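You operate a simulated robot arm through the tools that you are given. There is no shell and no other tool.

Carry out the task below with a simulated robot arm. There is one attempt and no reset: what you move stays moved.

Task
Strap the trolley's load to the card's pull and park it.
Fine: orange strap grip on the peg at the wall end, lever folded, no rolling with a loose strap; in its bay, brake on.

It is judged by the outcome, as a careful person would: the job done as asked, and still so three seconds after it is handed in. It fails if anything else is knocked over, pushed out of place, dropped, spilled or broken.

Robot
A 6-joint arm with a two-finger gripper, fixed in place. Base frame: the origin is on the floor under the middle of its stand, x ahead of it, y to its left, z up. Lengths are in cm, angles in degrees, forces in N, time in s.
With the tool pointing down near the work surface it reaches from about 10 to 92 cm from the base axis. Its first joint turns from -166.0 to 166.0 degrees. Payload 3.43 kg.
The tool frame sits at the grasp point between the pads (the TCP): z along the fingers, y along the line on which they close. The tips reach 2 cm beyond it. The gripper opens to 19 cm; its body begins 24.8 cm behind the TCP.
Orientation is that of the tool frame in the base frame, as a unit quaternion [x, y, z, w]. With the fingers straight down and closing along the base's y, the tool's x points along the base's -x, its y along +y and its z along -z.

Tools
- The arm moves only by the tool apply_moves. Its argument "moves" is a list of rows, each a list of 6 numbers: the shift along the tool's x, y, z in cm, then the turn, a rotation vector about the tool's x, y, z in degrees. In form: [[x, y, z, rx, ry, rz], ...]. A call has 1 to 20 rows; each row shifts and turns the commanded pose from where the row before left it, along the tool's axes as they then stand. "jaw" is the opening in per cent of the stroke, from 0 (shut) to 100 (fully open), set as the call begins (left out, the last holds). Each row takes 0.2 s and may step no farther than 5 cm and 8.6 degrees from the row before; otherwise, or with a gripper value out of range, the whole call is refused. A pose out of reach is approached as far as the arm can. The call stops where the force on the tool passes 90 N (or 10 N more than at its start, if that is more) or the arm is blocked; 0.2 s more then pass. Each finger travels about 15.3 cm/s and halts on what it meets, pressing with about 34 N; the grip force reading is that of the motor and also rises with nothing between the fingers. The clock runs only during rows and for 0.2 s after the last one: add rows that do not move to give the fingers time. It gives the time, the measured TCP pose, the force on the tool (base axes), the opening and the grip force at its end, in the units of the frame above (readings bear some noise), with the torque about the TCP (base axes, N m) and any sound that the robot's microphone picked up.
- Cameras (640 x 400 px; columns grow to the right, rows downward): "scene" is fixed at [40.05, -64.89, 143.11]; the picture's right is [0.71, -0.70, 0.00], its down [-0.51, -0.52, -0.68] and it looks along [0.48, 0.49, -0.73] (base axes); focal length 268 px, centre (320, 200). "wrist" rides on the gripper at [7, -0.8, -28.8] in the tool frame; the picture's right is [0.12, 0.99, 0.00], its down [-0.96, 0.11, -0.25] and it looks along [-0.24, 0.03, 0.97] (tool axes); focal length 261 px, centre (320, 200). There is no depth. A picture from a camera that has moved, and an enlarged one, comes with that camera's place and axes in the base frame and with its lens.
- capture(camera): a new picture of that camera. No time passes.
- slide_trunk(by): moves the trunk up (or, below 0, down) by that many cm; the arm rides with it, the base frame stays. It gives what a move gives, with no picture.
- close_up(camera, box): a new picture of the part [left, top, right, bottom] of that camera's present view, enlarged. No time passes.
- finish_job(): hands the job in; it is judged then, once.

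Nothing tells you positions but the pictures and the camera data. Unless the task says otherwise, let go and move clear before handing in.

The tools are called after "Emit:" as name(argument=value, ...) on one line, values as JSON. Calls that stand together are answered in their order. apply_moves: Moves the arm, as the interface text tells. Its arguments: {"type":"object","properties":{"moves":{"type":"array","items":{"type":"array","items":{"type":"number"}}},"jaw":{"type":"number"}},"required":["moves"]} The other tools are called the same way: slide_trunk (by) moves the trunk up or down; capture (camera) takes a picture; close_up (camera, box) takes an enlarged picture of a part of a camera's view; finish_job () hands the job in.

At the start:

```text
t: 0.0
eef_pos: [60.51, -35.02, 120.16]
tcp_rot: [0.001, 1.0, 0.0, 0.0]
wrist_force: [1.1, 0.6, -0.2]
moment: [0.02, 0.0, 0.01]
opening: 19.01
gripper_force: 0.1
trunk travel left (down, up): [-35.0, 9.0]
```

scene: 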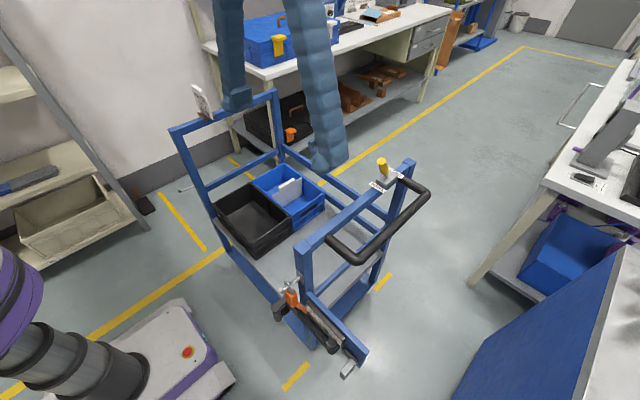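
wrist: 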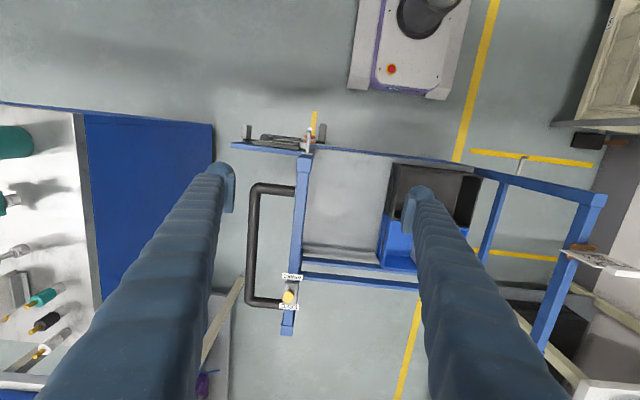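

I see a blue trolley with two bins, a handle at the near end with a yellow knob (probably the brake), an orange strap device at the side, and a card on the far end of the frame. I'll look closer at each part before moving.

Emit:
close_up(camera="scene", box=[240, 250, 400, 390])

Emit:
close_up(camera="scene", box=[150, 70, 330, 200])

Emit:
close_up(camera="scene", box=[320, 130, 450, 250])

Emit:
close_up(camera="wrist", box=[220, 90, 400, 200])

Emit:
close_up(camera="wrist", box=[540, 160, 640, 300])

Emit:
close_up(camera="wrist", box=[240, 240, 340, 340])

```text
2.86 times, centred on (320, 320) of scene
camera zoom: at [40.05, -64.89, 143.11], right [0.71, -0.7, 0.0], down [-0.51, -0.52, -0.68], along [0.48, 0.49, -0.73], focal length 766 px, centre (320, -143)
```

zoom: 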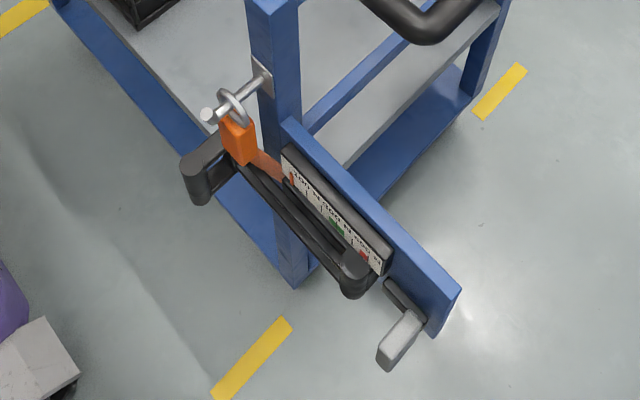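

```text
3.08 times, centred on (240, 135) of scene
camera zoom: at [40.05, -64.89, 143.11], right [0.71, -0.7, 0.0], down [-0.51, -0.52, -0.68], along [0.48, 0.49, -0.73], focal length 825 px, centre (566, 400)
```

zoom: 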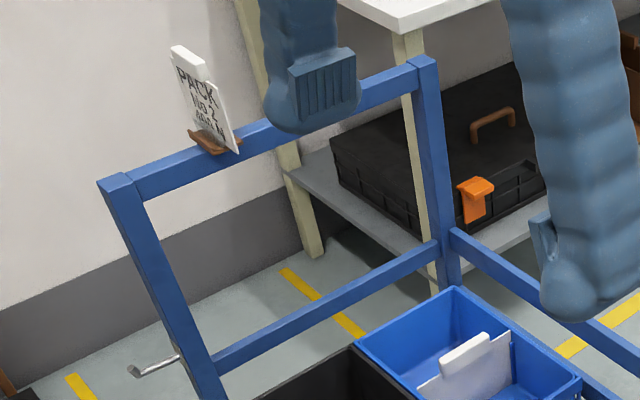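

```text
3.33 times, centred on (385, 190) of scene
camera zoom: at [40.05, -64.89, 143.11], right [0.71, -0.7, 0.0], down [-0.51, -0.52, -0.68], along [0.48, 0.49, -0.73], focal length 894 px, centre (103, 233)
```

zoom: 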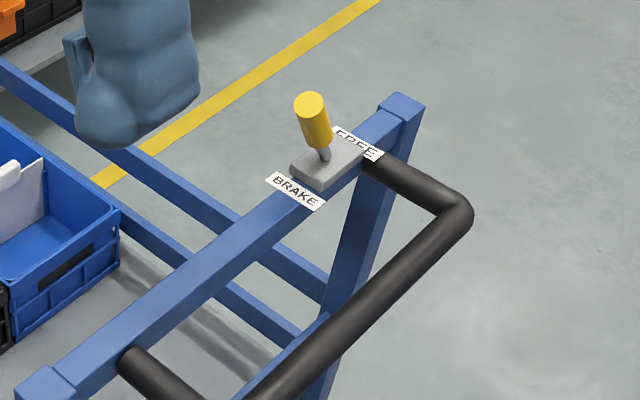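

```text
3.56 times, centred on (310, 145) of wrist
camera zoom: at [53.4, -35.72, 148.8], right [-0.12, 0.99, 0.0], down [0.96, 0.11, 0.25], along [0.24, 0.03, -0.97], focal length 927 px, centre (356, 396)
```

zoom: 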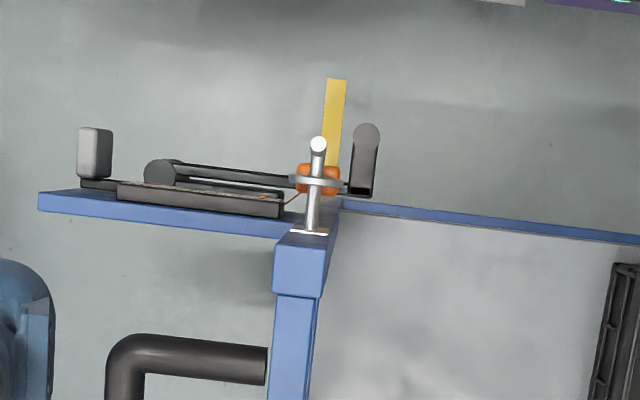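

```text
2.86 times, centred on (590, 230) of wrist
camera zoom: at [53.4, -35.72, 148.8], right [-0.12, 0.99, 0.0], down [0.96, 0.11, 0.25], along [0.24, 0.03, -0.97], focal length 745 px, centre (-451, 114)
```

zoom: 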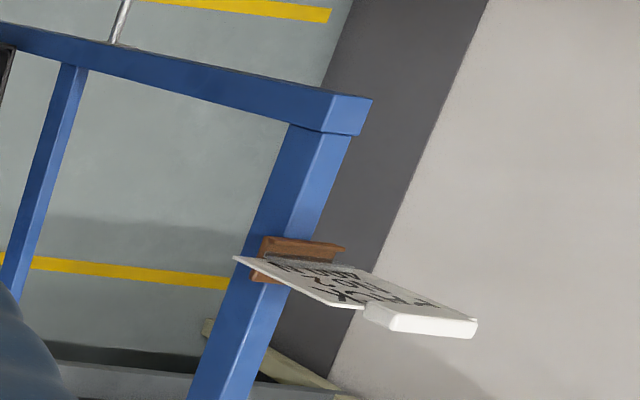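

```text
4.00 times, centred on (290, 290) of wrist
camera zoom: at [53.4, -35.72, 148.8], right [-0.12, 0.99, 0.0], down [0.96, 0.11, 0.25], along [0.24, 0.03, -0.97], focal length 1043 px, centre (440, -160)
```

zoom: 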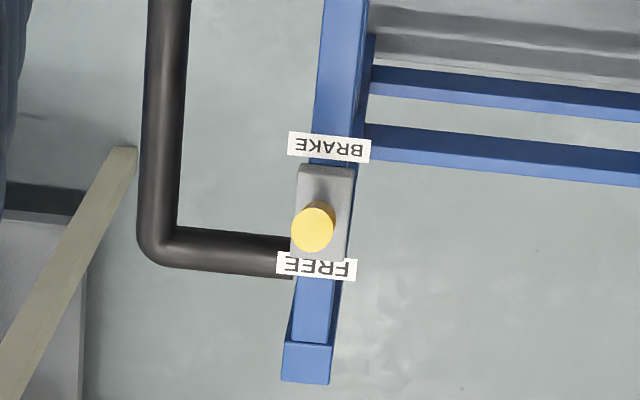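

The strap gear sits on the near post by the parking peg, the wall-end peg is near [53, 24, 71], and the card is clipped to the far top rail. I'll enlarge further to read the gauge and card.

Emit:
close_up(camera="scene", box=[300, 295, 370, 345])

Emit:
close_up(camera="scene", box=[270, 270, 330, 310])

Emit:
close_up(camera="scene", box=[185, 80, 225, 125])

Emit:
close_up(camera="scene", box=[250, 160, 330, 220])

Emit:
close_up(camera="scene", box=[140, 130, 260, 260])

```text
8.00 times, centred on (335, 320) of scene
camera zoom: at [40.05, -64.89, 143.11], right [0.71, -0.7, 0.0], down [-0.51, -0.52, -0.68], along [0.48, 0.49, -0.73], focal length 2145 px, centre (200, -760)
```

zoom: 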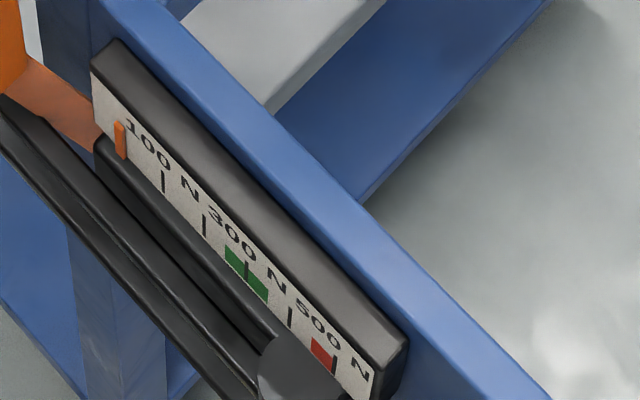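

```text
10.00 times, centred on (300, 290) of scene
camera zoom: at [40.05, -64.89, 143.11], right [0.71, -0.7, 0.0], down [-0.51, -0.52, -0.68], along [0.48, 0.49, -0.73], focal length 2681 px, centre (520, -700)
```

zoom: 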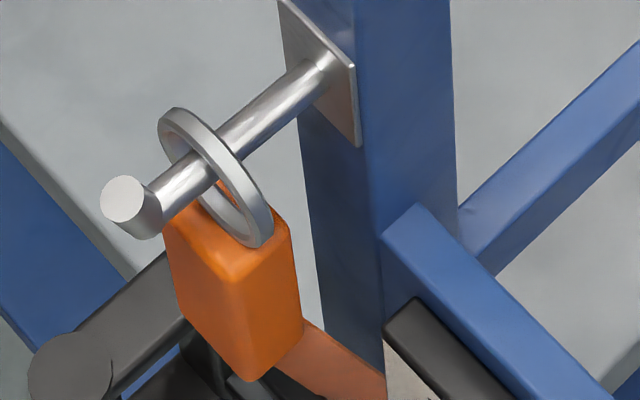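

```text
8.89 times, centred on (205, 102) of scene
camera zoom: at [40.05, -64.89, 143.11], right [0.71, -0.7, 0.0], down [-0.51, -0.52, -0.68], along [0.48, 0.49, -0.73], focal length 2384 px, centre (1342, 1067)
```

zoom: 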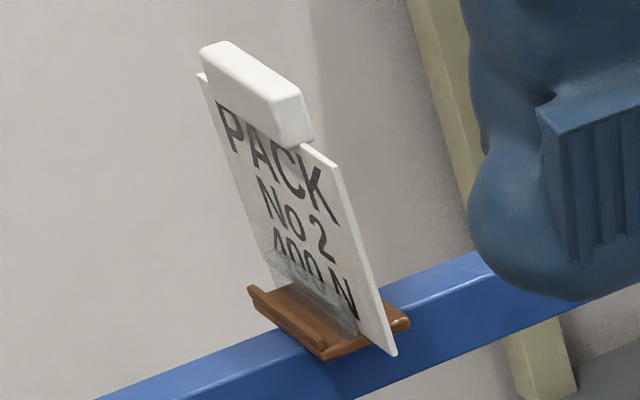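

```text
6.67 times, centred on (290, 190) of scene
camera zoom: at [40.05, -64.89, 143.11], right [0.71, -0.7, 0.0], down [-0.51, -0.52, -0.68], along [0.48, 0.49, -0.73], focal length 1788 px, centre (520, 267)
```

zoom: 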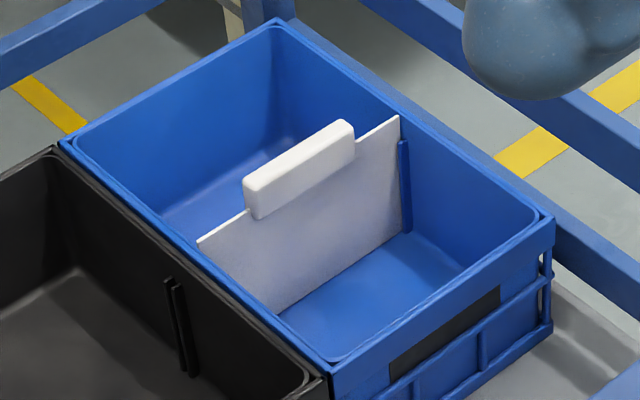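

```text
3.08 times, centred on (200, 195) of scene
camera zoom: at [40.05, -64.89, 143.11], right [0.71, -0.7, 0.0], down [-0.51, -0.52, -0.68], along [0.48, 0.49, -0.73], focal length 825 px, centre (689, 215)
```

zoom: 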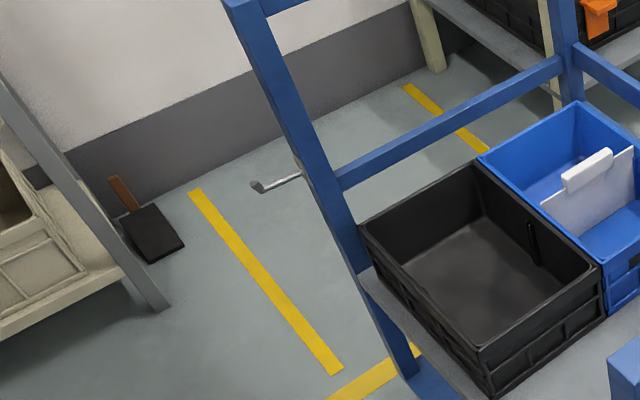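

The card reads "PACK No 2 ?00 N" with the first digit partly hidden; I'll zoom further to read it before moving.

Emit:
close_up(camera="scene", box=[196, 90, 220, 118])

Emit:
close_up(camera="wrist", box=[565, 235, 610, 265])

Emit:
close_up(camera="wrist", box=[225, 115, 345, 165])

```text
14.29 times, centred on (208, 104) of scene
camera zoom: at [40.05, -64.89, 143.11], right [0.71, -0.7, 0.0], down [-0.51, -0.52, -0.68], along [0.48, 0.49, -0.73], focal length 3831 px, centre (1920, 1571)
```

zoom: 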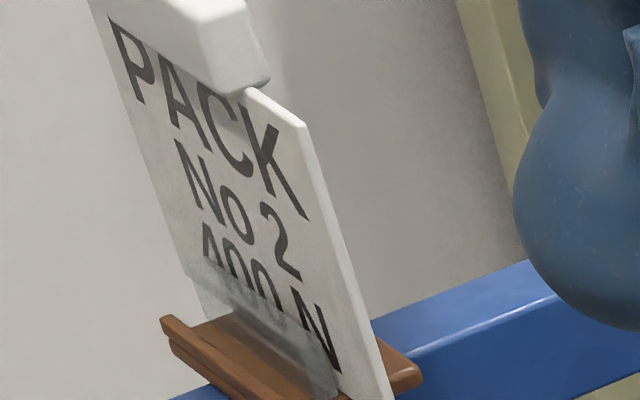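

```text
13.33 times, centred on (588, 250) of wrist
camera zoom: at [53.4, -35.72, 148.8], right [-0.12, 0.99, 0.0], down [0.96, 0.11, 0.25], along [0.24, 0.03, -0.97], focal length 3475 px, centre (-3247, -467)
```

zoom: 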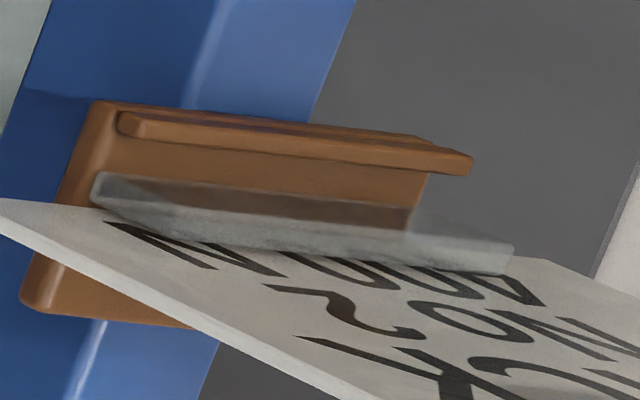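

```text
5.33 times, centred on (285, 140) of wrist
camera zoom: at [53.4, -35.72, 148.8], right [-0.12, 0.99, 0.0], down [0.96, 0.11, 0.25], along [0.24, 0.03, -0.97], focal length 1390 px, centre (507, 520)
```

zoom: 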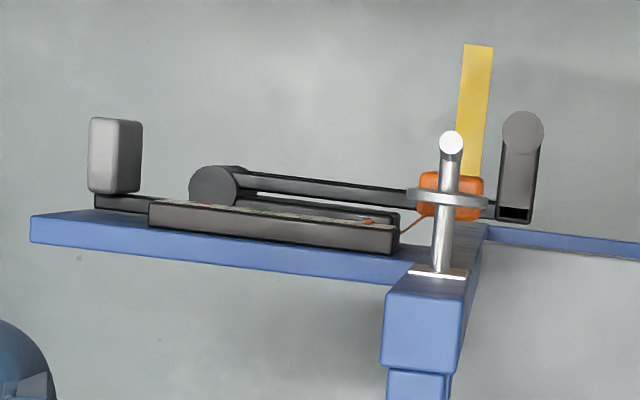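

The card looks like 400 N, but I want a clear view. I'll bring the wrist camera over the trolley and tilt it toward the card and the far end.

Emit:
apply_moves(moves=[[-1.94, 3.5, 1.7, 0, 0, 0], [-1.94, 3.5, 1.7, 0, 0, 0], [-1.94, 3.5, 1.7, 0, 0, 0], [-1.94, 3.5, 1.7, 0, 0, 0], [-1.94, 3.5, 1.7, 0, 0, 0], [-1.94, 3.5, 1.7, 0, 0, 0], [-1.94, 3.5, 1.7, 0, 0, 0], [-1.94, 3.5, 1.7, 0, 0, 0], [-1.94, 3.5, 1.7, 0, 0, 0], [0, 0, 0, -7, 0, 0], [0, 0, 0, -7, 0, 0], [0, 0, 0, -7, 0, 0], [0, 0, 0, -7, 0, 0], [0, 0, 0, -7, 0, 0]])

Emit:
capture(camera="wrist")

Emit:
capture(camera="scene")

```text
t: 3.0
eef_pos: [77.97, -3.54, 104.79]
tcp_rot: [0.001, 0.953, 0.302, 0.0]
wrist_force: [-0.3, -0.6, 1.0]
moment: [0.01, 0.03, 0.0]
opening: 19.0
gripper_force: 0.0
trunk travel left (down, up): [-35.0, 9.0]
```

```text
taken
camera wrist: at [70.9, -20.67, 127.76], right [-0.12, 0.81, 0.57], down [0.96, -0.05, 0.27], along [0.25, 0.58, -0.78], focal length 261 px, centre (320, 200)
```

wrist: 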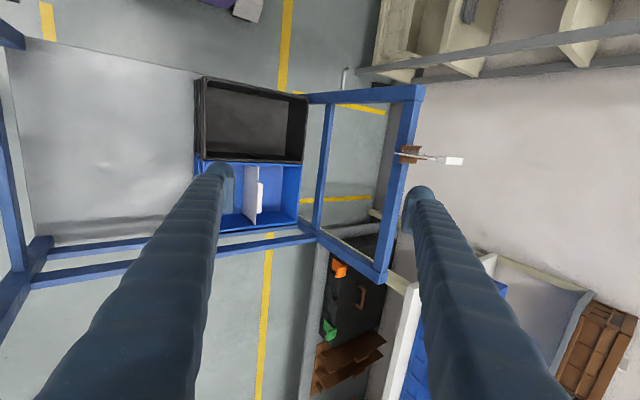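

```text
taken
```

scene: 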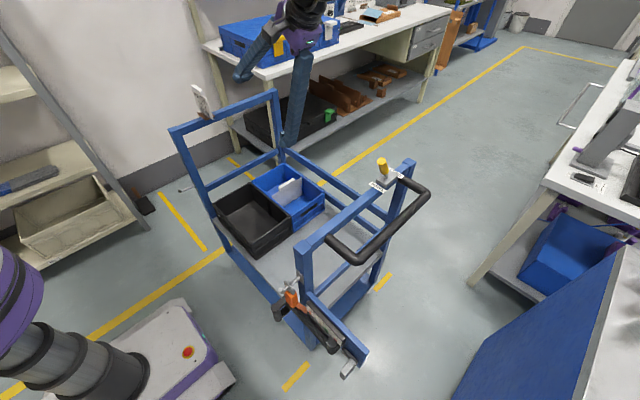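

The card is edge-on from here, so its printed face (like the gauge) faces the robot side (-x). I'll untilt, back off toward the robot, and look at it from there.

Emit:
apply_moves(moves=[[0, 0, 0, 7, 0, 0], [0, 0, 0, 7, 0, 0], [0, 0, 0, 7, 0, 0], [0, 0, 0, 7, 0, 0], [0, 0, 0, 7, 0, 0], [4.67, 0, -0.8, 0, 0, 0], [4.67, 0, -0.8, 0, 0, 0], [4.67, 0, -0.8, 0, 0, 0], [4.67, 0, -0.8, 0, 0, 0], [4.67, 0, -0.8, 0, 0, 0], [4.67, 0, -0.8, 0, 0, 0], [0, 2.6, 0, 0, -8.3, 0], [0, 2.6, 0, 0, -8.3, 0], [0, 2.6, 0, 0, -8.3, 0], [0, 2.6, 0, 0, -8.3, 0], [0, 2.6, 0, 0, -8.3, 0], [0, 2.6, 0, 0, -8.3, 0]])

Emit:
capture(camera="wrist")

```text
t: 6.6
eef_pos: [70.37, 16.38, 115.72]
tcp_rot: [0.001, 0.908, -0.003, 0.419]
wrist_force: [0.1, 0.7, -1.5]
moment: [-0.1, 0.01, -0.1]
opening: 18.99
gripper_force: 0.0
out of reach, approached as far as the arm can: row 13, 14, 15, 16, 17
trunk travel left (down, up): [-35.0, 9.0]
```

```text
taken
camera wrist: at [43.94, 15.75, 128.95], right [-0.07, 0.99, -0.09], down [0.44, 0.12, 0.89], along [0.9, 0.02, -0.44], focal length 261 px, centre (320, 200)
```

wrist: 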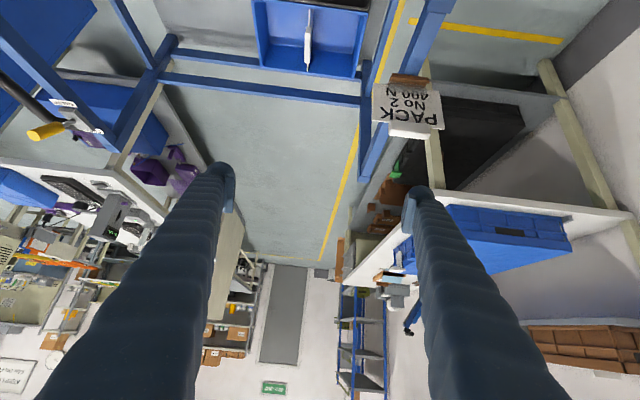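

The camera is upside-down but sees the card's face; I'll enlarge it.

Emit:
close_up(camera="wrist", box=[365, 70, 445, 140])

Emit:
close_up(camera="wrist", box=[250, 0, 370, 80])

Emit:
capture(camera="scene")

```text
5.71 times, centred on (405, 105) of wrist
camera zoom: at [43.94, 15.75, 128.95], right [-0.07, 0.99, -0.09], down [0.44, 0.12, 0.89], along [0.9, 0.02, -0.44], focal length 1489 px, centre (-166, 743)
```

zoom: 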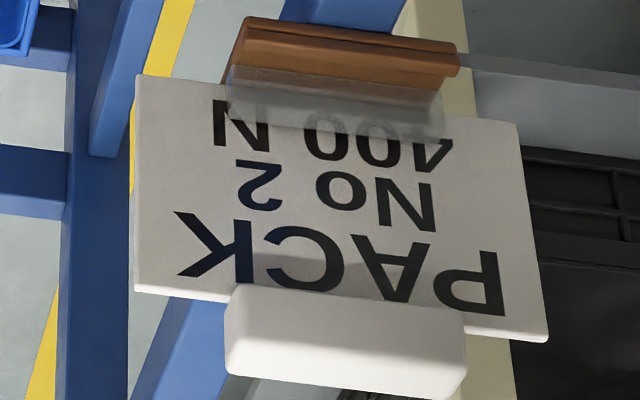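

```text
5.00 times, centred on (310, 40) of wrist
camera zoom: at [43.94, 15.75, 128.95], right [-0.07, 0.99, -0.09], down [0.44, 0.12, 0.89], along [0.9, 0.02, -0.44], focal length 1303 px, centre (370, 1000)
```

zoom: 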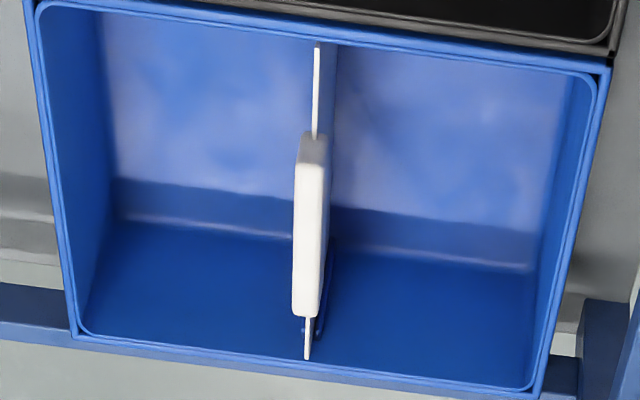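

```text
taken
```

scene: 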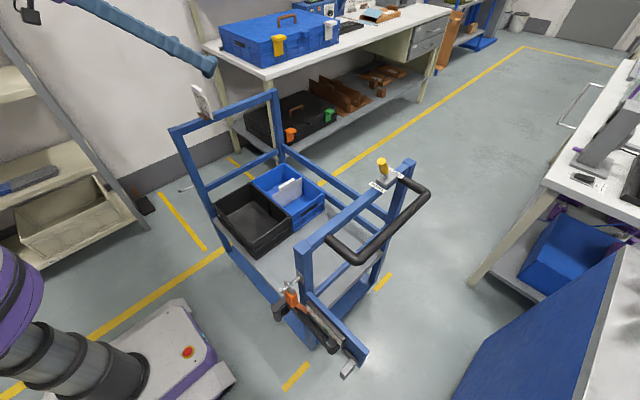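

The card clearly reads "PACK No 2, 400 N". Now I'll go to the strap device side: move back up and over toward y ≈ -50 to inspect the lever mechanism.

Emit:
close_up(camera="scene", box=[265, 265, 365, 385])

Emit:
close_up(camera="scene", box=[330, 325, 380, 385])

Emit:
close_up(camera="scene", box=[265, 285, 315, 335])

```text
3.33 times, centred on (315, 325) of scene
camera zoom: at [40.05, -64.89, 143.11], right [0.71, -0.7, 0.0], down [-0.51, -0.52, -0.68], along [0.48, 0.49, -0.73], focal length 894 px, centre (337, -217)
```

zoom: 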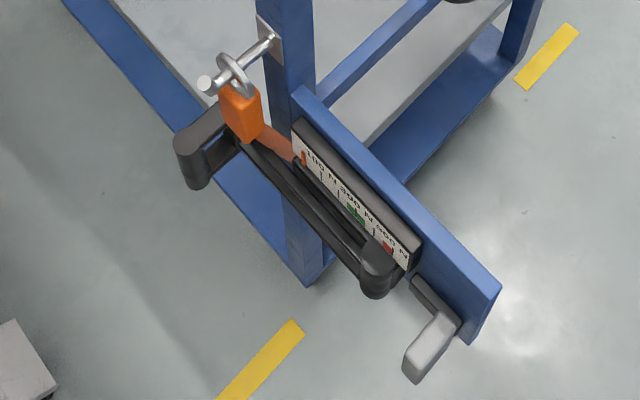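

```text
6.67 times, centred on (355, 355) of scene
camera zoom: at [40.05, -64.89, 143.11], right [0.71, -0.7, 0.0], down [-0.51, -0.52, -0.68], along [0.48, 0.49, -0.73], focal length 1788 px, centre (87, -833)
```

zoom: 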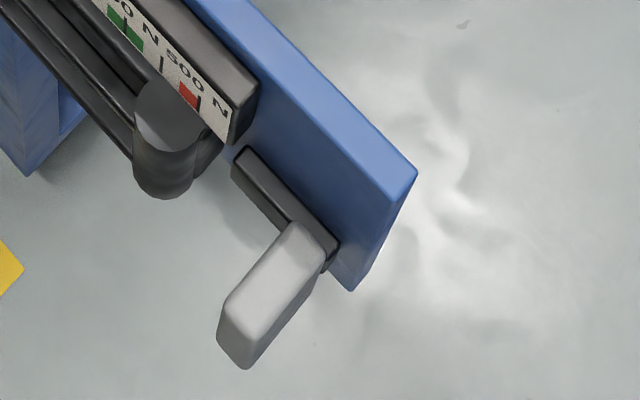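

```text
8.00 times, centred on (290, 310) of scene
camera zoom: at [40.05, -64.89, 143.11], right [0.71, -0.7, 0.0], down [-0.51, -0.52, -0.68], along [0.48, 0.49, -0.73], focal length 2145 px, centre (560, -680)
```

zoom: 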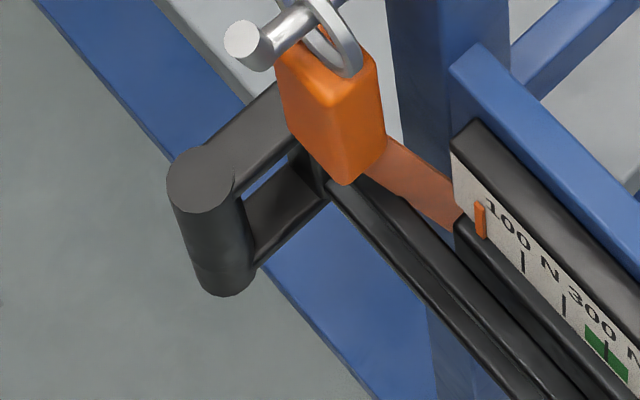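

The card is confirmed: 400 N. Next I'll unpitch and go across to above the strap device at the near end (around [45, -48, 112]).

Emit:
apply_moves(moves=[[-3.05, 0, -2.58, 0, 0, 0], [0, -2.6, 0, 0, 8.3, 0], [0, -2.6, 0, 0, 8.3, 0], [0, -2.6, 0, 0, 8.3, 0], [0, -2.6, 0, 0, 8.3, 0], [0, -2.6, 0, 0, 8.3, 0], [0, -2.6, 0, 0, 8.3, 0], [0, -4.5, 0, 0, 0, 0], [0, -4.5, 0, 0, 0, 0], [0, -4.5, 0, 0, 0, 0], [0, -4.5, 0, 0, 0, 0], [0, -4.5, 0, 0, 0, 0], [0, -4.5, 0, 0, 0, 0], [0, -4.5, 0, 0, 0, 0], [0, -4.5, 0, 0, 0, 0], [0, -4.5, 0, 0, 0, 0], [0, -3, 0, 0, 0, 0]])

Emit:
capture(camera="wrist")

Emit:
capture(camera="scene")

```text
t: 10.2
eef_pos: [68.45, -19.91, 119.27]
tcp_rot: [0.056, 0.99, -0.089, 0.095]
wrist_force: [0.3, -0.1, 0.0]
moment: [0.07, 0.0, -0.01]
opening: 19.01
gripper_force: 0.1
out of reach, approached as far as the arm can: row 4, 5, 6, 7, 9, 10, 11, 12, 13, 14, 15, 16, 17
trunk travel left (down, up): [-35.0, 9.0]
```

```text
taken
camera wrist: at [56.28, -14.65, 145.67], right [0.01, 0.98, -0.19], down [0.91, 0.07, 0.41], along [0.42, -0.17, -0.89], focal length 261 px, centre (320, 200)
```

wrist: 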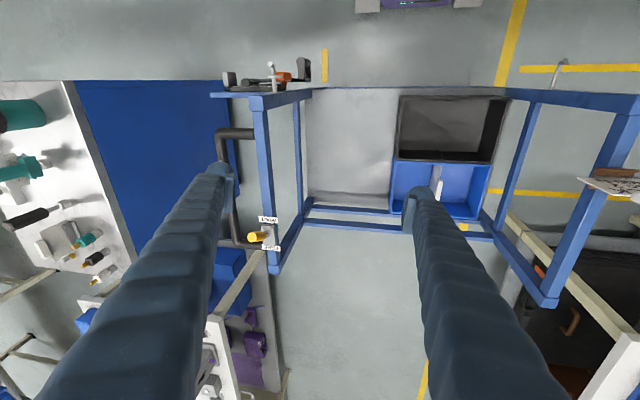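

```text
taken
```

scene: 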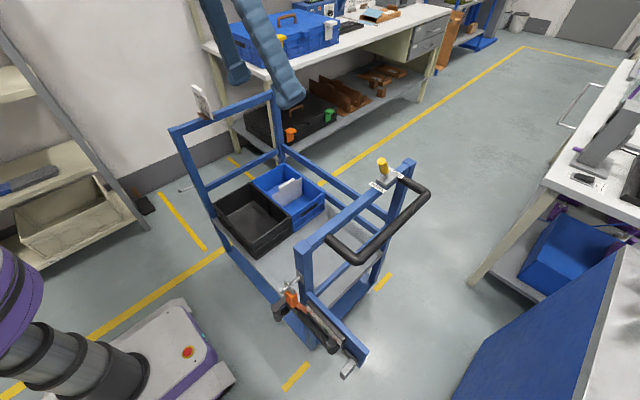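

The arm stuck short at that inner region. I'll return to the known-good start pose and then approach the device area in smaller steps.

Emit:
apply_moves(moves=[[-2.63, 3, -1.63, 0, 0, 0], [-2.63, 3, -1.63, 0, 0, 0], [-2.63, 3, -1.63, 0, 0, 0], [-2.63, 3, -1.63, 0, 0, 0], [0, 0, 0, 0, 0, 0]])

Emit:
capture(camera="scene")

```text
t: 11.4
eef_pos: [77.74, -7.25, 124.5]
tcp_rot: [0.037, 0.99, -0.094, 0.098]
wrist_force: [0.8, 0.8, -1.1]
moment: [-0.06, -0.02, 0.02]
opening: 19.02
gripper_force: 0.1
out of reach, approached as far as the arm can: row 1, 2, 3, 4
trunk travel left (down, up): [-35.0, 9.0]
```

```text
taken
```

scene: 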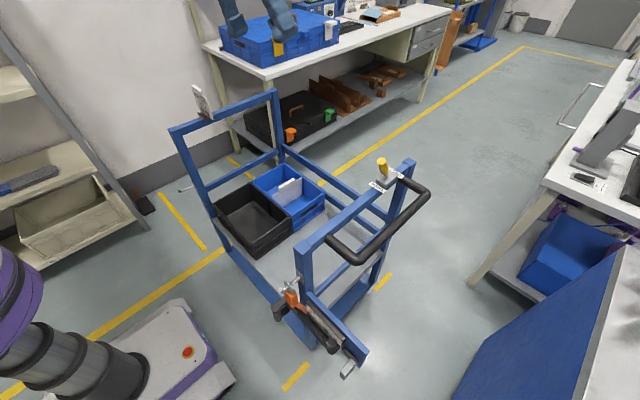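

Commands continue from the reached pose, so I'll straighten the tool and move in smaller verified steps to over the near end, staying above the rails.

Emit:
apply_moves(moves=[[0, 0, 0, -5.4, 5.6, -2.1], [0, 0, 0, -5.4, 5.6, -2.1], [1.59, -3.84, 2.2, 0, 0, 0], [1.59, -3.84, 2.2, 0, 0, 0], [1.59, -3.84, 2.2, 0, 0, 0], [1.59, -3.84, 2.2, 0, 0, 0], [1.59, -3.84, 2.2, 0, 0, 0], [1.59, -3.84, 2.2, 0, 0, 0], [1.59, -3.84, 2.2, 0, 0, 0], [1.59, -3.84, 2.2, 0, 0, 0]])

```text
t: 13.6
eef_pos: [64.9, -33.83, 106.77]
tcp_rot: [0.039, 0.988, -0.106, 0.102]
wrist_force: [-0.2, -0.3, -1.1]
moment: [0.09, -0.05, 0.01]
opening: 19.0
gripper_force: 0.0
out of reach, approached as far as the arm can: row 1, 2, 6, 7, 8, 9, 10
trunk travel left (down, up): [-35.0, 9.0]
```

Orientation is stuck slightly off, suggesting a joint limit. I'll lower and retry straightening one axis at a time.

Emit:
apply_moves(moves=[[0, 0, 0, 0, 0, -4], [0, 0, 0, -4, 0, 0]])

Emit:
capture(camera="wrist")

Emit:
capture(camera="scene")

```text
t: 14.2
eef_pos: [64.65, -32.86, 105.85]
tcp_rot: [0.003, 0.989, -0.109, 0.099]
wrist_force: [0.3, -0.4, 0.1]
moment: [0.06, -0.04, -0.02]
opening: 18.98
gripper_force: 0.1
out of reach, approached as far as the arm can: row 1, 2
trunk travel left (down, up): [-35.0, 9.0]
```

```text
taken
camera wrist: at [52.02, -27.52, 131.95], right [-0.09, 0.97, -0.24], down [0.9, 0.18, 0.4], along [0.43, -0.18, -0.89], focal length 261 px, centre (320, 200)
```

wrist: 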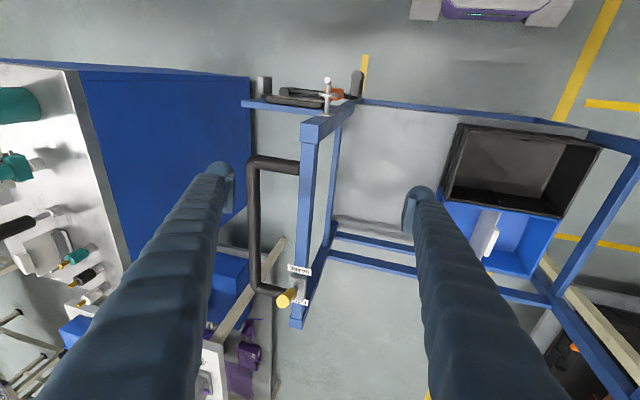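

```text
taken
```

scene: 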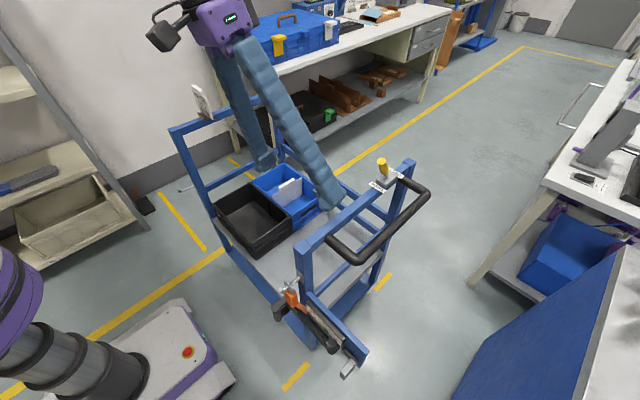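

I'll test whether raising the trunk frees the arm, since the wrist seems limited in height or extension here.

Emit:
slide_trunk(by=9)

Emit:
apply_moves(moves=[[0, 0, 0, -4, 0, 0], [0, 0, 0, 0, 4, 0]])

```text
t: 15.4
eef_pos: [64.57, -32.89, 114.74]
tcp_rot: [0.005, 0.989, -0.109, 0.098]
wrist_force: [0.3, 0.3, -0.7]
moment: [-0.01, 0.02, 0.01]
opening: 19.0
gripper_force: 0.2
trunk travel left (down, up): [-44.0, 0.0]
```

```text
t: 16.1
eef_pos: [64.51, -32.44, 114.29]
tcp_rot: [0.009, 0.991, -0.115, 0.065]
wrist_force: [-0.1, 0.4, 0.0]
moment: [-0.06, 0.05, -0.05]
opening: 18.98
gripper_force: 0.0
out of reach, approached as far as the arm can: row 1, 2
trunk travel left (down, up): [-44.0, 0.0]
```

Tilt about x is what's refused, so I'll test whether the tool roll (about z) is at a limit.

Emit:
apply_moves(moves=[[0, 0, 0, 0, 0, 6], [0, 0, 0, 0, 0, 6]])

Emit:
apply_moves(moves=[[0, 0, 0, -4, 0, 0], [0, 0, 0, -4, 0, 0]])

```text
t: 16.6
eef_pos: [64.34, -32.41, 114.42]
tcp_rot: [0.113, 0.985, -0.102, 0.075]
wrist_force: [0.2, -0.1, -0.1]
moment: [0.01, -0.03, -0.01]
opening: 19.01
gripper_force: 0.0
trunk travel left (down, up): [-44.0, 0.0]
```

```text
t: 17.2
eef_pos: [64.31, -32.5, 114.32]
tcp_rot: [0.112, 0.986, -0.102, 0.074]
wrist_force: [0.3, 0.6, -0.9]
moment: [-0.02, -0.01, 0.0]
opening: 19.01
gripper_force: 0.0
out of reach, approached as far as the arm can: row 1, 2
trunk travel left (down, up): [-44.0, 0.0]
```

Emit:
apply_moves(moves=[[0, 3, 3, 0, 0, 0], [0, 3, 3, 0, 0, 0], [0, 3, 3, 0, 0, 0], [0, 0, 3, 0, 0, 0], [0, 0, 0, -4, 0, 0], [0, 0, 0, -4, 0, 0]])

Emit:
capture(camera="wrist")

```text
t: 18.6
eef_pos: [67.84, -26.16, 100.97]
tcp_rot: [0.109, 0.99, -0.049, 0.079]
wrist_force: [0.1, 0.3, 0.6]
moment: [-0.01, 0.0, 0.0]
opening: 19.01
gripper_force: 0.1
out of reach, approached as far as the arm can: row 6
trunk travel left (down, up): [-44.0, 0.0]
```

```text
taken
camera wrist: at [56.62, -22.12, 127.9], right [0.11, 0.99, -0.1], down [0.92, -0.06, 0.4], along [0.39, -0.13, -0.91], focal length 261 px, centre (320, 200)
```

wrist: 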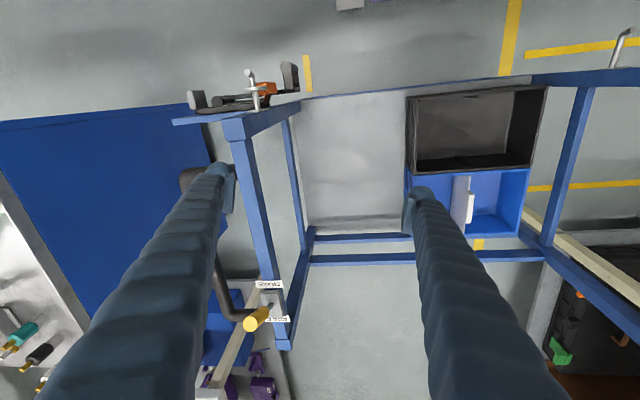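

Lower down, the arm could tilt again. I'll move inward toward the robot side while straightening the tool.

Emit:
apply_moves(moves=[[4, 0, 0, 0, 0, 0], [4, 0, 0, 0, 0, 0], [0, 0, 0, -2.8, 4.5, 0], [0, 0, 0, -2.8, 4.5, 0], [0, 0, 0, 0, 0, -6.2], [0, 0, 0, 0, 0, -6.2]])

```text
t: 20.2
eef_pos: [68.01, -19.98, 101.09]
tcp_rot: [0.253, 0.959, 0.105, 0.066]
wrist_force: [0.5, 0.3, 0.2]
moment: [-0.01, 0.01, 0.01]
opening: 19.0
gripper_force: 0.0
out of reach, approached as far as the arm can: row 2, 3, 4
trunk travel left (down, up): [-44.0, 0.0]
stopped in row 6: the arm was blocked; the commanded pose is now the measured one
```

Emit:
capture(camera="scene")

Emit:
capture(camera="wrist")

```text
taken
```

scene: 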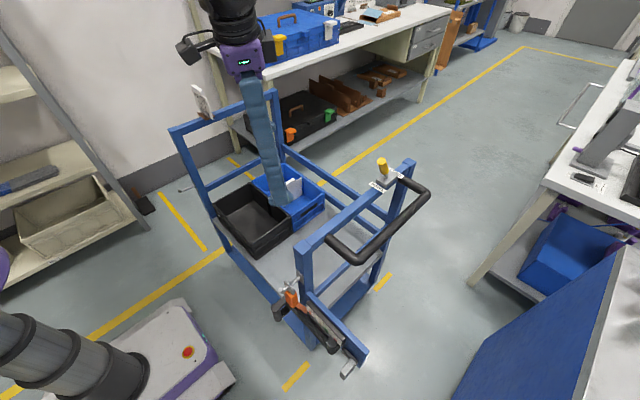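

```text
taken
camera wrist: at [56.19, -21.86, 128.11], right [0.37, 0.9, 0.23], down [0.84, -0.43, 0.34], along [0.4, 0.06, -0.91], focal length 261 px, centre (320, 200)
```

wrist: 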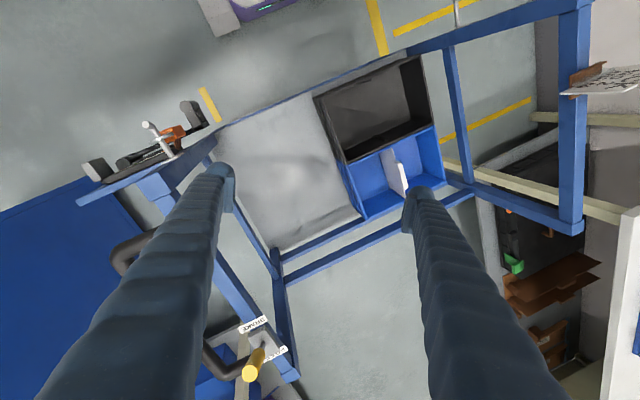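

The arm seems folded into an awkward wrist configuration. I'll move outward to the previously comfortable region and straighten the tool there.

Emit:
apply_moves(moves=[[-4, 0, -1, 0, 0, 0], [-4, 0, -1, 0, 0, 0], [0, 0, 0, 4, 2.5, -6], [0, 0, 0, 4, 2.5, -6], [0, 0, 0, 4, 2.5, -6], [0, 0, 0, 0, 0, -6], [0, 0, 0, 0, 0, -5]])

```text
t: 21.9
eef_pos: [74.41, -24.27, 103.57]
tcp_rot: [0.003, 1.0, 0.01, -0.007]
wrist_force: [0.1, -1.0, 0.1]
moment: [0.07, 0.08, -0.01]
opening: 19.01
gripper_force: 0.0
trunk travel left (down, up): [-44.0, 0.0]
```

Straight and free again at [74, -24, 104]. Now I'll step inward with checks.

Emit:
apply_moves(moves=[[3, 0, 0, 0, 0, 0], [3, 0, 0, 0, 0, 0]])

Emit:
apply_moves(moves=[[3, 0, 0, 0, 0, 0], [3, 0, 0, 0, 0, 0]])

```text
t: 22.4
eef_pos: [68.48, -24.26, 103.85]
tcp_rot: [0.003, 1.0, 0.01, -0.005]
wrist_force: [0.5, -0.1, -0.4]
moment: [-0.02, -0.04, 0.01]
opening: 18.99
gripper_force: 0.2
trunk travel left (down, up): [-44.0, 0.0]
```

```text
t: 23.1
eef_pos: [62.43, -24.2, 103.79]
tcp_rot: [0.003, 1.0, 0.01, -0.007]
wrist_force: [-0.1, -0.6, 0.6]
moment: [-0.01, 0.02, 0.0]
opening: 18.97
gripper_force: 0.1
trunk travel left (down, up): [-44.0, 0.0]
```

Emit:
apply_moves(moves=[[3, -2, 0, 0, 0, 0], [3, -2, 0, 0, 0, 0], [3, -2, 0, 0, 0, 0]])

Emit:
apply_moves(moves=[[3, -4, 0, 0, 0, 0], [3, -4, 0, 0, 0, 0], [2, -4, 0, 0, 0, 0]])

Emit:
capture(camera="wrist")

Emit:
capture(camera="scene")

```text
t: 23.9
eef_pos: [53.27, -30.12, 103.91]
tcp_rot: [0.003, 1.0, 0.01, -0.005]
wrist_force: [-0.7, 0.4, 0.5]
moment: [0.0, -0.1, -0.03]
opening: 18.99
gripper_force: 0.0
trunk travel left (down, up): [-44.0, 0.0]
```

```text
t: 24.6
eef_pos: [45.01, -41.99, 103.76]
tcp_rot: [0.005, 1.0, 0.011, -0.005]
wrist_force: [-0.1, 0.6, -0.6]
moment: [-0.03, -0.11, -0.02]
opening: 19.0
gripper_force: 0.1
trunk travel left (down, up): [-44.0, 0.0]
```

```text
taken
camera wrist: at [38.33, -43.36, 132.4], right [-0.11, 0.99, 0.02], down [0.97, 0.1, 0.24], along [0.23, 0.05, -0.97], focal length 261 px, centre (320, 200)
```

wrist: 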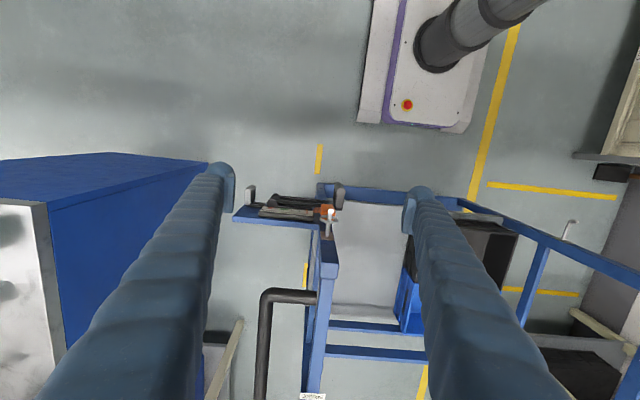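

```text
taken
```

scene: 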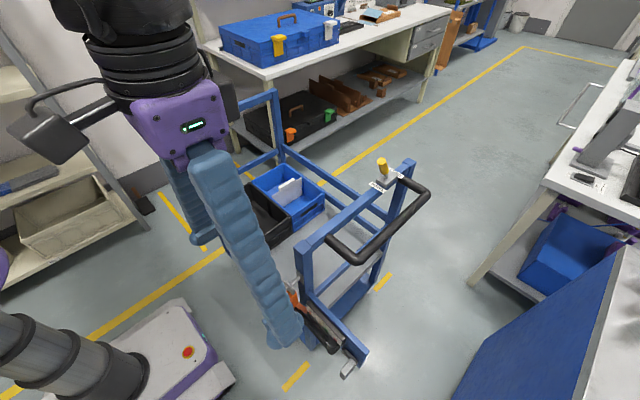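

Now I'm in a good configuration above the device. I'll zoom in on the mechanism from here.

Emit:
close_up(camera="wrist", box=[225, 175, 365, 255])

Emit:
close_up(camera="wrist", box=[300, 180, 360, 230])

Emit:
close_up(camera="wrist", box=[530, 190, 640, 280])

```text
4.57 times, centred on (295, 215) of wrist
camera zoom: at [38.33, -43.36, 132.4], right [-0.11, 0.99, 0.02], down [0.97, 0.1, 0.24], along [0.23, 0.05, -0.97], focal length 1192 px, centre (434, 131)
```

zoom: 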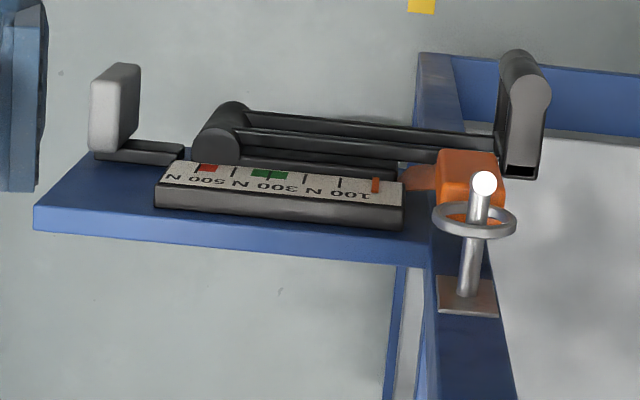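

```text
8.00 times, centred on (330, 205) of wrist
camera zoom: at [38.33, -43.36, 132.4], right [-0.11, 0.99, 0.02], down [0.97, 0.1, 0.24], along [0.23, 0.05, -0.97], focal length 2085 px, centre (240, 160)
```

zoom: 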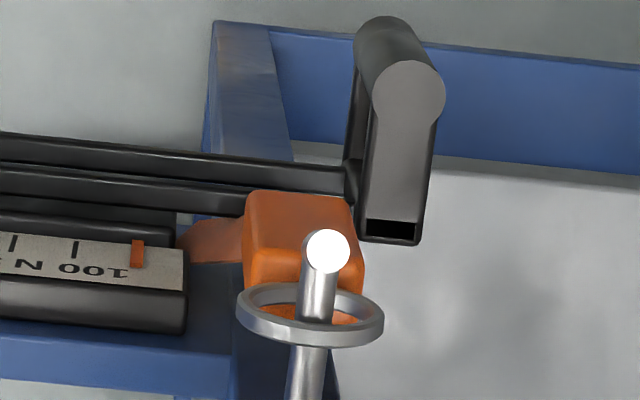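

```text
4.44 times, centred on (585, 235) of wrist
camera zoom: at [38.33, -43.36, 132.4], right [-0.11, 0.99, 0.02], down [0.97, 0.1, 0.24], along [0.23, 0.05, -0.97], focal length 1158 px, centre (-858, 44)
```

zoom: 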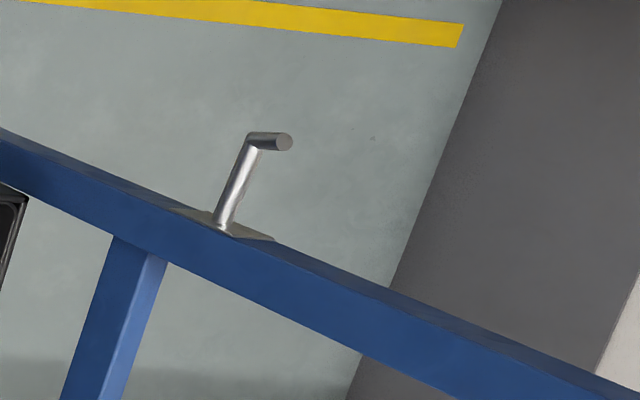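

The pegs both end in an upturned tip, and the gauge pointer sits at zero. I'll pitch the wrist gradually to see the grip and ring from the robot side at a lower angle.

Emit:
apply_moves(moves=[[0, 0, 0, 0, -8, 0], [0, 0, 0, 0, -8, 0]])

Emit:
apply_moves(moves=[[0, 0, 0, 0, -8, 0], [0, 0, 0, 0, -8, 0]])

Emit:
capture(camera="wrist")

```text
t: 25.2
eef_pos: [45.12, -41.33, 103.39]
tcp_rot: [-0.004, 0.995, 0.02, 0.093]
wrist_force: [2.9, -0.2, 0.8]
moment: [0.15, 0.53, -0.01]
opening: 19.01
gripper_force: 0.1
out of reach, approached as far as the arm can: row 2
trunk travel left (down, up): [-44.0, 0.0]
```

```text
t: 25.9
eef_pos: [45.19, -40.65, 103.49]
tcp_rot: [0.008, 0.977, 0.029, 0.209]
wrist_force: [0.0, -0.7, 0.0]
moment: [0.12, -0.04, 0.08]
opening: 18.99
gripper_force: 0.0
out of reach, approached as far as the arm can: row 1
trunk travel left (down, up): [-44.0, 0.0]
```

```text
taken
camera wrist: at [26.88, -42.73, 126.74], right [-0.1, 0.99, 0.01], down [0.78, 0.08, 0.62], along [0.62, 0.07, -0.78], focal length 261 px, centre (320, 200)
```

wrist: 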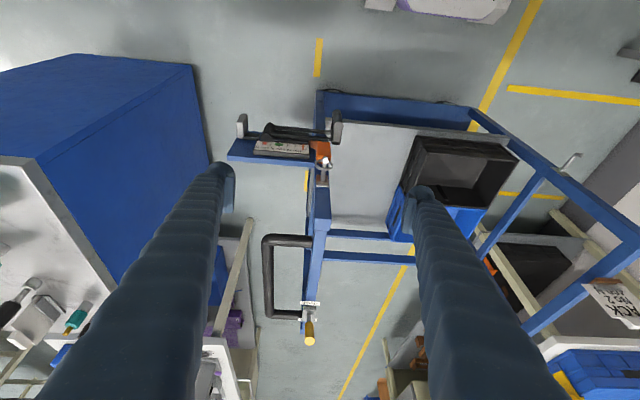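

Emit:
apply_moves(moves=[[0, 0, 0, 0, -5, 0], [0, 0, 0, 0, -5, 0], [0, 0, 0, 0, -5, 0], [0, 0, 0, 0, -5, 0]])

Emit:
capture(camera="wrist")

```text
t: 26.9
eef_pos: [47.1, -45.9, 107.66]
tcp_rot: [0.011, 0.928, 0.038, 0.371]
wrist_force: [-0.4, 0.3, -0.6]
moment: [0.09, -0.03, 0.07]
opening: 19.0
gripper_force: 0.0
out of reach, approached as far as the arm can: row 2, 3, 4
trunk travel left (down, up): [-44.0, 0.0]
```

```text
taken
camera wrist: at [22.21, -48.03, 123.38], right [-0.09, 1.0, 0.0], down [0.53, 0.05, 0.85], along [0.85, 0.08, -0.53], focal length 261 px, centre (320, 200)
```

wrist: 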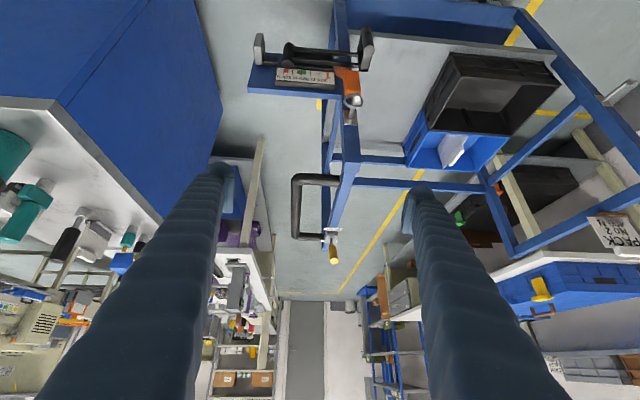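

Good oblique view now; I'll zoom in on the grip, peg and lever.

Emit:
close_up(camera="wrist", box=[240, 20, 390, 115])

Emit:
close_up(camera="wrist", box=[325, 50, 380, 110])

Emit:
close_up(camera="wrist", box=[570, 60, 640, 130])

Emit:
close_up(camera="wrist", box=[285, 160, 375, 275])

```text
4.21 times, centred on (315, 68) of wrist
camera zoom: at [22.21, -48.03, 123.38], right [-0.09, 1.0, 0.0], down [0.53, 0.05, 0.85], along [0.85, 0.08, -0.53], focal length 1098 px, centre (341, 758)
```

zoom: 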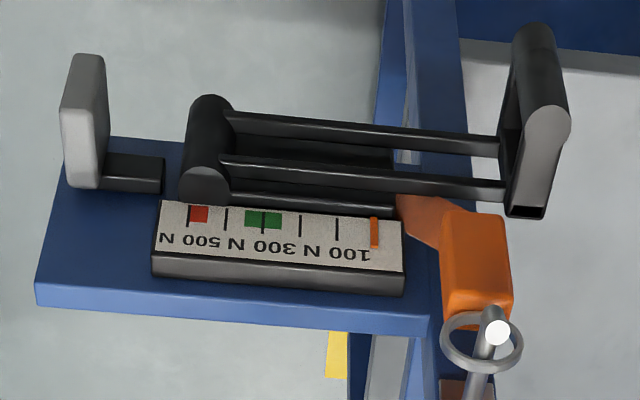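

```text
6.67 times, centred on (352, 80) of wrist
camera zoom: at [22.21, -48.03, 123.38], right [-0.09, 1.0, 0.0], down [0.53, 0.05, 0.85], along [0.85, 0.08, -0.53], focal length 1738 px, centre (103, 1000)
```

zoom: 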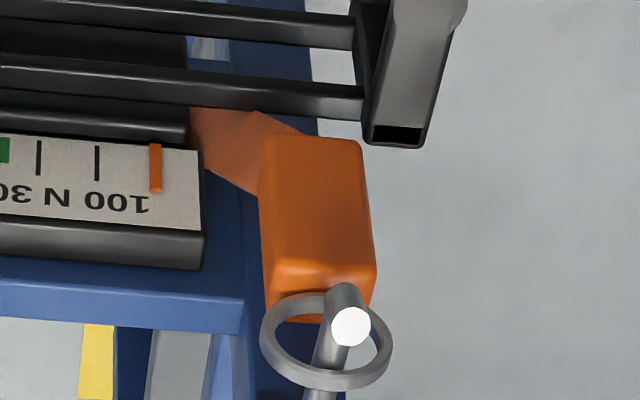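

```text
5.71 times, centred on (605, 95) of wrist
camera zoom: at [22.21, -48.03, 123.38], right [-0.09, 1.0, 0.0], down [0.53, 0.05, 0.85], along [0.85, 0.08, -0.53], focal length 1489 px, centre (-1309, 800)
```

zoom: 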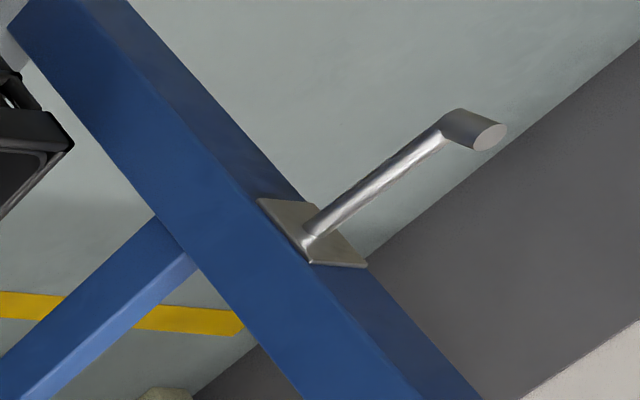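

```text
3.48 times, centred on (330, 218) of wrist
camera zoom: at [22.21, -48.03, 123.38], right [-0.09, 1.0, 0.0], down [0.53, 0.05, 0.85], along [0.85, 0.08, -0.53], focal length 907 px, centre (285, 139)
```

zoom: 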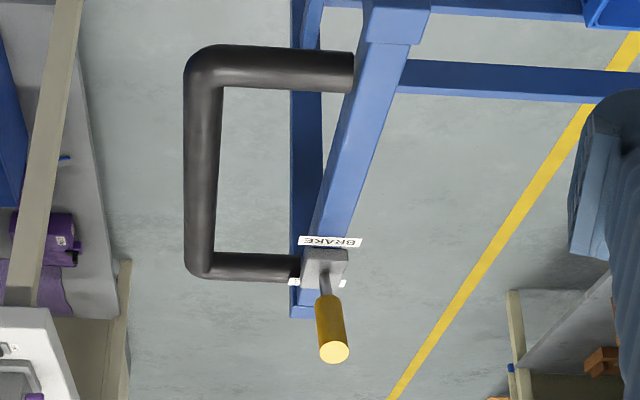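

I now have good 3D estimates: near peg tip ≈ [52.2, -38.4, 82.5], far peg tip ≈ [52.1, 26.7, 69.6], lever pivot ≈ [56, -52, 67], lever handle ≈ [51, -35, 64]. I'll descend on the robot side, pitched, toward a pre-grasp of the orange grip.

Emit:
apply_moves(moves=[[2.97, 1.23, 2.38, 0, 0, 0], [2.97, 1.23, 2.38, 0, 0, 0], [2.97, 1.23, 2.38, 0, 0, 0]])

```text
t: 27.6
eef_pos: [48.21, -48.84, 101.38]
tcp_rot: [0.011, 0.928, 0.042, 0.369]
wrist_force: [0.0, -0.4, 0.3]
moment: [-0.01, 0.01, 0.01]
opening: 19.01
gripper_force: 0.1
out of reach, approached as far as the arm can: row 1, 2, 3
trunk travel left (down, up): [-44.0, 0.0]
```

Emit:
capture(camera="scene")

```text
taken
```

scene: 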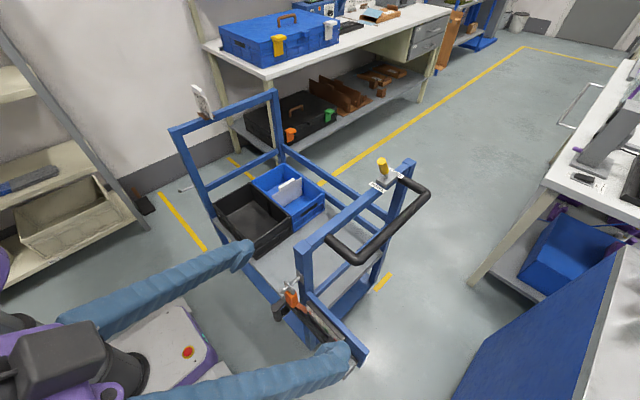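

I'll lower the trunk in steps (keeping clear in front of the trolley) to see whether the pitched pose gets closer reach with the arm relatively higher.

Emit:
slide_trunk(by=-8)

Emit:
apply_moves(moves=[[1, 1, -3, 0, 0, 0], [1, 1, -3, 0, 0, 0], [1, 1, -3, 0, 0, 0]])

```text
t: 28.8
eef_pos: [48.15, -48.86, 93.57]
tcp_rot: [0.011, 0.928, 0.042, 0.369]
wrist_force: [0.2, 0.4, 0.3]
moment: [-0.01, 0.02, 0.01]
opening: 18.99
gripper_force: 0.1
trunk travel left (down, up): [-36.0, 8.0]
```

```text
t: 29.6
eef_pos: [39.84, -46.7, 98.66]
tcp_rot: [0.011, 0.929, 0.047, 0.368]
wrist_force: [0.0, 0.0, 0.5]
moment: [0.01, -0.02, 0.02]
opening: 19.01
gripper_force: 0.1
out of reach, approached as far as the arm can: row 3
trunk travel left (down, up): [-36.0, 8.0]
```

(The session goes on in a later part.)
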